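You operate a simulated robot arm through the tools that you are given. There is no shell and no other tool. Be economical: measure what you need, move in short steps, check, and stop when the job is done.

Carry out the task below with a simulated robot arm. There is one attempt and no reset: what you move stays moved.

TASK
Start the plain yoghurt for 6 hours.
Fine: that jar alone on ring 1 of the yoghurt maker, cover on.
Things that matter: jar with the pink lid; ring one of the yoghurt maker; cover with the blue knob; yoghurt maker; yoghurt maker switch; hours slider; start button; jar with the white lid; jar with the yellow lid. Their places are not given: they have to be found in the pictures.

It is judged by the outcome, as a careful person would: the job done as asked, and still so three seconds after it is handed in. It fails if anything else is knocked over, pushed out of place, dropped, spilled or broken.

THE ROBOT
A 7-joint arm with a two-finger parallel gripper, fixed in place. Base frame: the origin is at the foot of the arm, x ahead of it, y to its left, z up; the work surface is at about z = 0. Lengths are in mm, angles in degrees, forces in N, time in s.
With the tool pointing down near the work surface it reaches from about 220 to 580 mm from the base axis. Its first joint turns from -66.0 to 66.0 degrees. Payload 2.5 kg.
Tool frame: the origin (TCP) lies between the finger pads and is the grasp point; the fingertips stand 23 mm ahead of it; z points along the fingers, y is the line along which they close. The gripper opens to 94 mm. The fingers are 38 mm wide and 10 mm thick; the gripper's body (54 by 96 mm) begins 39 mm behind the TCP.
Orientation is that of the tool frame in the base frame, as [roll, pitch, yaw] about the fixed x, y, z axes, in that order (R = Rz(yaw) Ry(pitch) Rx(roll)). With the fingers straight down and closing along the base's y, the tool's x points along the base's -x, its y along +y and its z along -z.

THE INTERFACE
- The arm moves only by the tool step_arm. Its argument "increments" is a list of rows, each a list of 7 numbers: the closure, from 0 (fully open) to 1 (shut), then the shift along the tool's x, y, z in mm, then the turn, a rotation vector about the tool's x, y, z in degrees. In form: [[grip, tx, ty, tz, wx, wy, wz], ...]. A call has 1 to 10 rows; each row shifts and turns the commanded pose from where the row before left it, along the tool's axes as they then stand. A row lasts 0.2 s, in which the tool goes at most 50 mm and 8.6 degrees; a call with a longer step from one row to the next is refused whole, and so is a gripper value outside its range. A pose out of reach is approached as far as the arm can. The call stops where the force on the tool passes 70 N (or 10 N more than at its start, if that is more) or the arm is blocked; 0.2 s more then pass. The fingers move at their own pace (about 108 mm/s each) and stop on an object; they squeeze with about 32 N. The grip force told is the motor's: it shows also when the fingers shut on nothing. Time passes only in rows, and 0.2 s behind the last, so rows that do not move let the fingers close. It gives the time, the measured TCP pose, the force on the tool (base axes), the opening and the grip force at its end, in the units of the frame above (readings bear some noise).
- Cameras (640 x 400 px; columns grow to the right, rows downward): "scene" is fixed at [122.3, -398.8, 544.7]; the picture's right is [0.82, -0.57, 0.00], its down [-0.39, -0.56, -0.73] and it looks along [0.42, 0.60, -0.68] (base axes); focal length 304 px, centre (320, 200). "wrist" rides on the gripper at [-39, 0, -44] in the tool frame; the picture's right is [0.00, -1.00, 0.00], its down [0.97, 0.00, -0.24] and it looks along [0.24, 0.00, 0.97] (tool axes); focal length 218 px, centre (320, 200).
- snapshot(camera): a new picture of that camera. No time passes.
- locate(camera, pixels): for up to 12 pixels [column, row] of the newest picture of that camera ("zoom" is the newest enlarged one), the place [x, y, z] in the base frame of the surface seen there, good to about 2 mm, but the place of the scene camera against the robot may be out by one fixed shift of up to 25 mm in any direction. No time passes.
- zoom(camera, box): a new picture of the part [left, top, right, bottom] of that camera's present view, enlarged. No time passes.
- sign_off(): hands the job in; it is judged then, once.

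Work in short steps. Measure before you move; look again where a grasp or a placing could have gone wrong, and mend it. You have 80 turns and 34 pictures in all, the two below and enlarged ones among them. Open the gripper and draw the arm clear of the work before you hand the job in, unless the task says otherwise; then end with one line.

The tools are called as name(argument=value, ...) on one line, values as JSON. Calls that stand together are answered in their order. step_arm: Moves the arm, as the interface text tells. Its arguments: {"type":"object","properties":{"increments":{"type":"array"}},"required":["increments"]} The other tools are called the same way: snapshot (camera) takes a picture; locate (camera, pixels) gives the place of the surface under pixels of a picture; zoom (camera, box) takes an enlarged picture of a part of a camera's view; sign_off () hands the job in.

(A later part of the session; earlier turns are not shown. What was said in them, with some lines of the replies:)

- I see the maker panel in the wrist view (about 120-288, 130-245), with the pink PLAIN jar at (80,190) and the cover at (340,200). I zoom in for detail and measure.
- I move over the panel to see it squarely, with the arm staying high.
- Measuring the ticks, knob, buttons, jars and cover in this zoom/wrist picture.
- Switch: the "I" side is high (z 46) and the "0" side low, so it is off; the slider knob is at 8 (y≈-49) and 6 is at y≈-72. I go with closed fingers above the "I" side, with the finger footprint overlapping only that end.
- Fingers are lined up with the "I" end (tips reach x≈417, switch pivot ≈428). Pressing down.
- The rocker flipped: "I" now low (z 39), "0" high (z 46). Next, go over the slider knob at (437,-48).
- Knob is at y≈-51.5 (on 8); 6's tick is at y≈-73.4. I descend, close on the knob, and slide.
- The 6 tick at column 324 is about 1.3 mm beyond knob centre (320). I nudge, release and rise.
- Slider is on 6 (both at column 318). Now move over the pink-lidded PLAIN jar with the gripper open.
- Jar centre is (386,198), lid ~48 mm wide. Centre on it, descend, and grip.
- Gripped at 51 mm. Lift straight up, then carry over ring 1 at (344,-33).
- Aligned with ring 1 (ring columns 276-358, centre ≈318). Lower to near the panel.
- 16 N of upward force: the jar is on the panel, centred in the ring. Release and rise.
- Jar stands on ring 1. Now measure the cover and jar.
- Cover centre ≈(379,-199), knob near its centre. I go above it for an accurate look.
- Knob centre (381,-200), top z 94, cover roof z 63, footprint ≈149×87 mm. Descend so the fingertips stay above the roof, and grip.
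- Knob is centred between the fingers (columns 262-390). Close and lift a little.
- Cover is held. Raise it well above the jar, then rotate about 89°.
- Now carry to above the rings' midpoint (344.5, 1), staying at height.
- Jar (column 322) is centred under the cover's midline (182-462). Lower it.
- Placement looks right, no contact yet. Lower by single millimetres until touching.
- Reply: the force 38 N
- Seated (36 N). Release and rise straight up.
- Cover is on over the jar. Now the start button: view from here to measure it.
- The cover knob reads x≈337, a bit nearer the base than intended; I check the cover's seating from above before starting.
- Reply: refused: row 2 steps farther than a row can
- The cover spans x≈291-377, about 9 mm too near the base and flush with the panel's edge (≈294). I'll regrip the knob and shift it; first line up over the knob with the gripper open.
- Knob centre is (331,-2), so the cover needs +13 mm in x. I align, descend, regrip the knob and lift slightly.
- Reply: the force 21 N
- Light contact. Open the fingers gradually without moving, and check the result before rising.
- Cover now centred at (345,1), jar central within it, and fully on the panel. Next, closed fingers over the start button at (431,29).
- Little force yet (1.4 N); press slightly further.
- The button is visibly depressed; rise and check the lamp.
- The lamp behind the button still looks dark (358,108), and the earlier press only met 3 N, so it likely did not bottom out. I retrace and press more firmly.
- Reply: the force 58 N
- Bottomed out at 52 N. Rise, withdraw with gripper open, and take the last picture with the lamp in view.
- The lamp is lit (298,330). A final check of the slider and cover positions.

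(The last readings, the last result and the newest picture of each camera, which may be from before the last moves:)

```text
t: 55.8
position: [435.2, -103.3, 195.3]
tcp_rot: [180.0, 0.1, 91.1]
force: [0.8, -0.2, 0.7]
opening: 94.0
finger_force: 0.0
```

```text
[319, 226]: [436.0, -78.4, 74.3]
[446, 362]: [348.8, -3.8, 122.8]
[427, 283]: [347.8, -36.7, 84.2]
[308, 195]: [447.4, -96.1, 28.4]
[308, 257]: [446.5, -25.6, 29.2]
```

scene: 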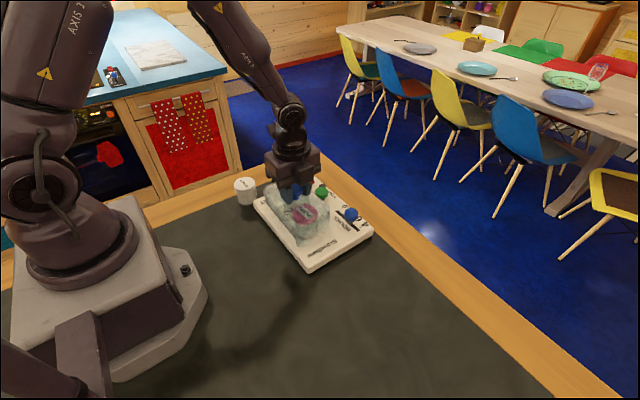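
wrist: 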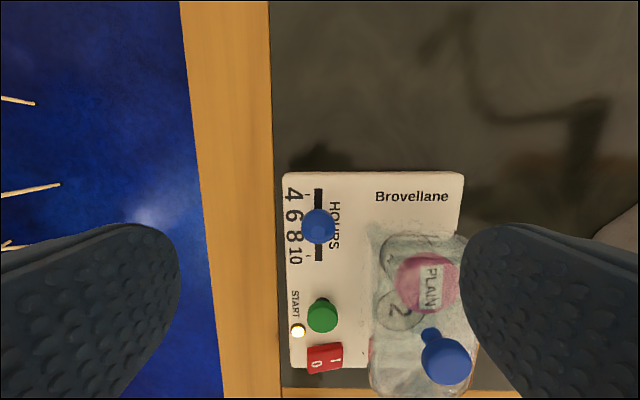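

Slider reads y≈-75 after allowing for this view's ~3-4 mm bias, which is on 6. The cover and jar are unchanged and the arm is clear, so I hand in.

sign_off()

```text
The job is handed in.
```

The plain yoghurt is started for 6 hours: its jar (pink lid) stands alone on ring 1 under the cover, the switch is on, the slider is at 6, and the lamp by the start button is lit.
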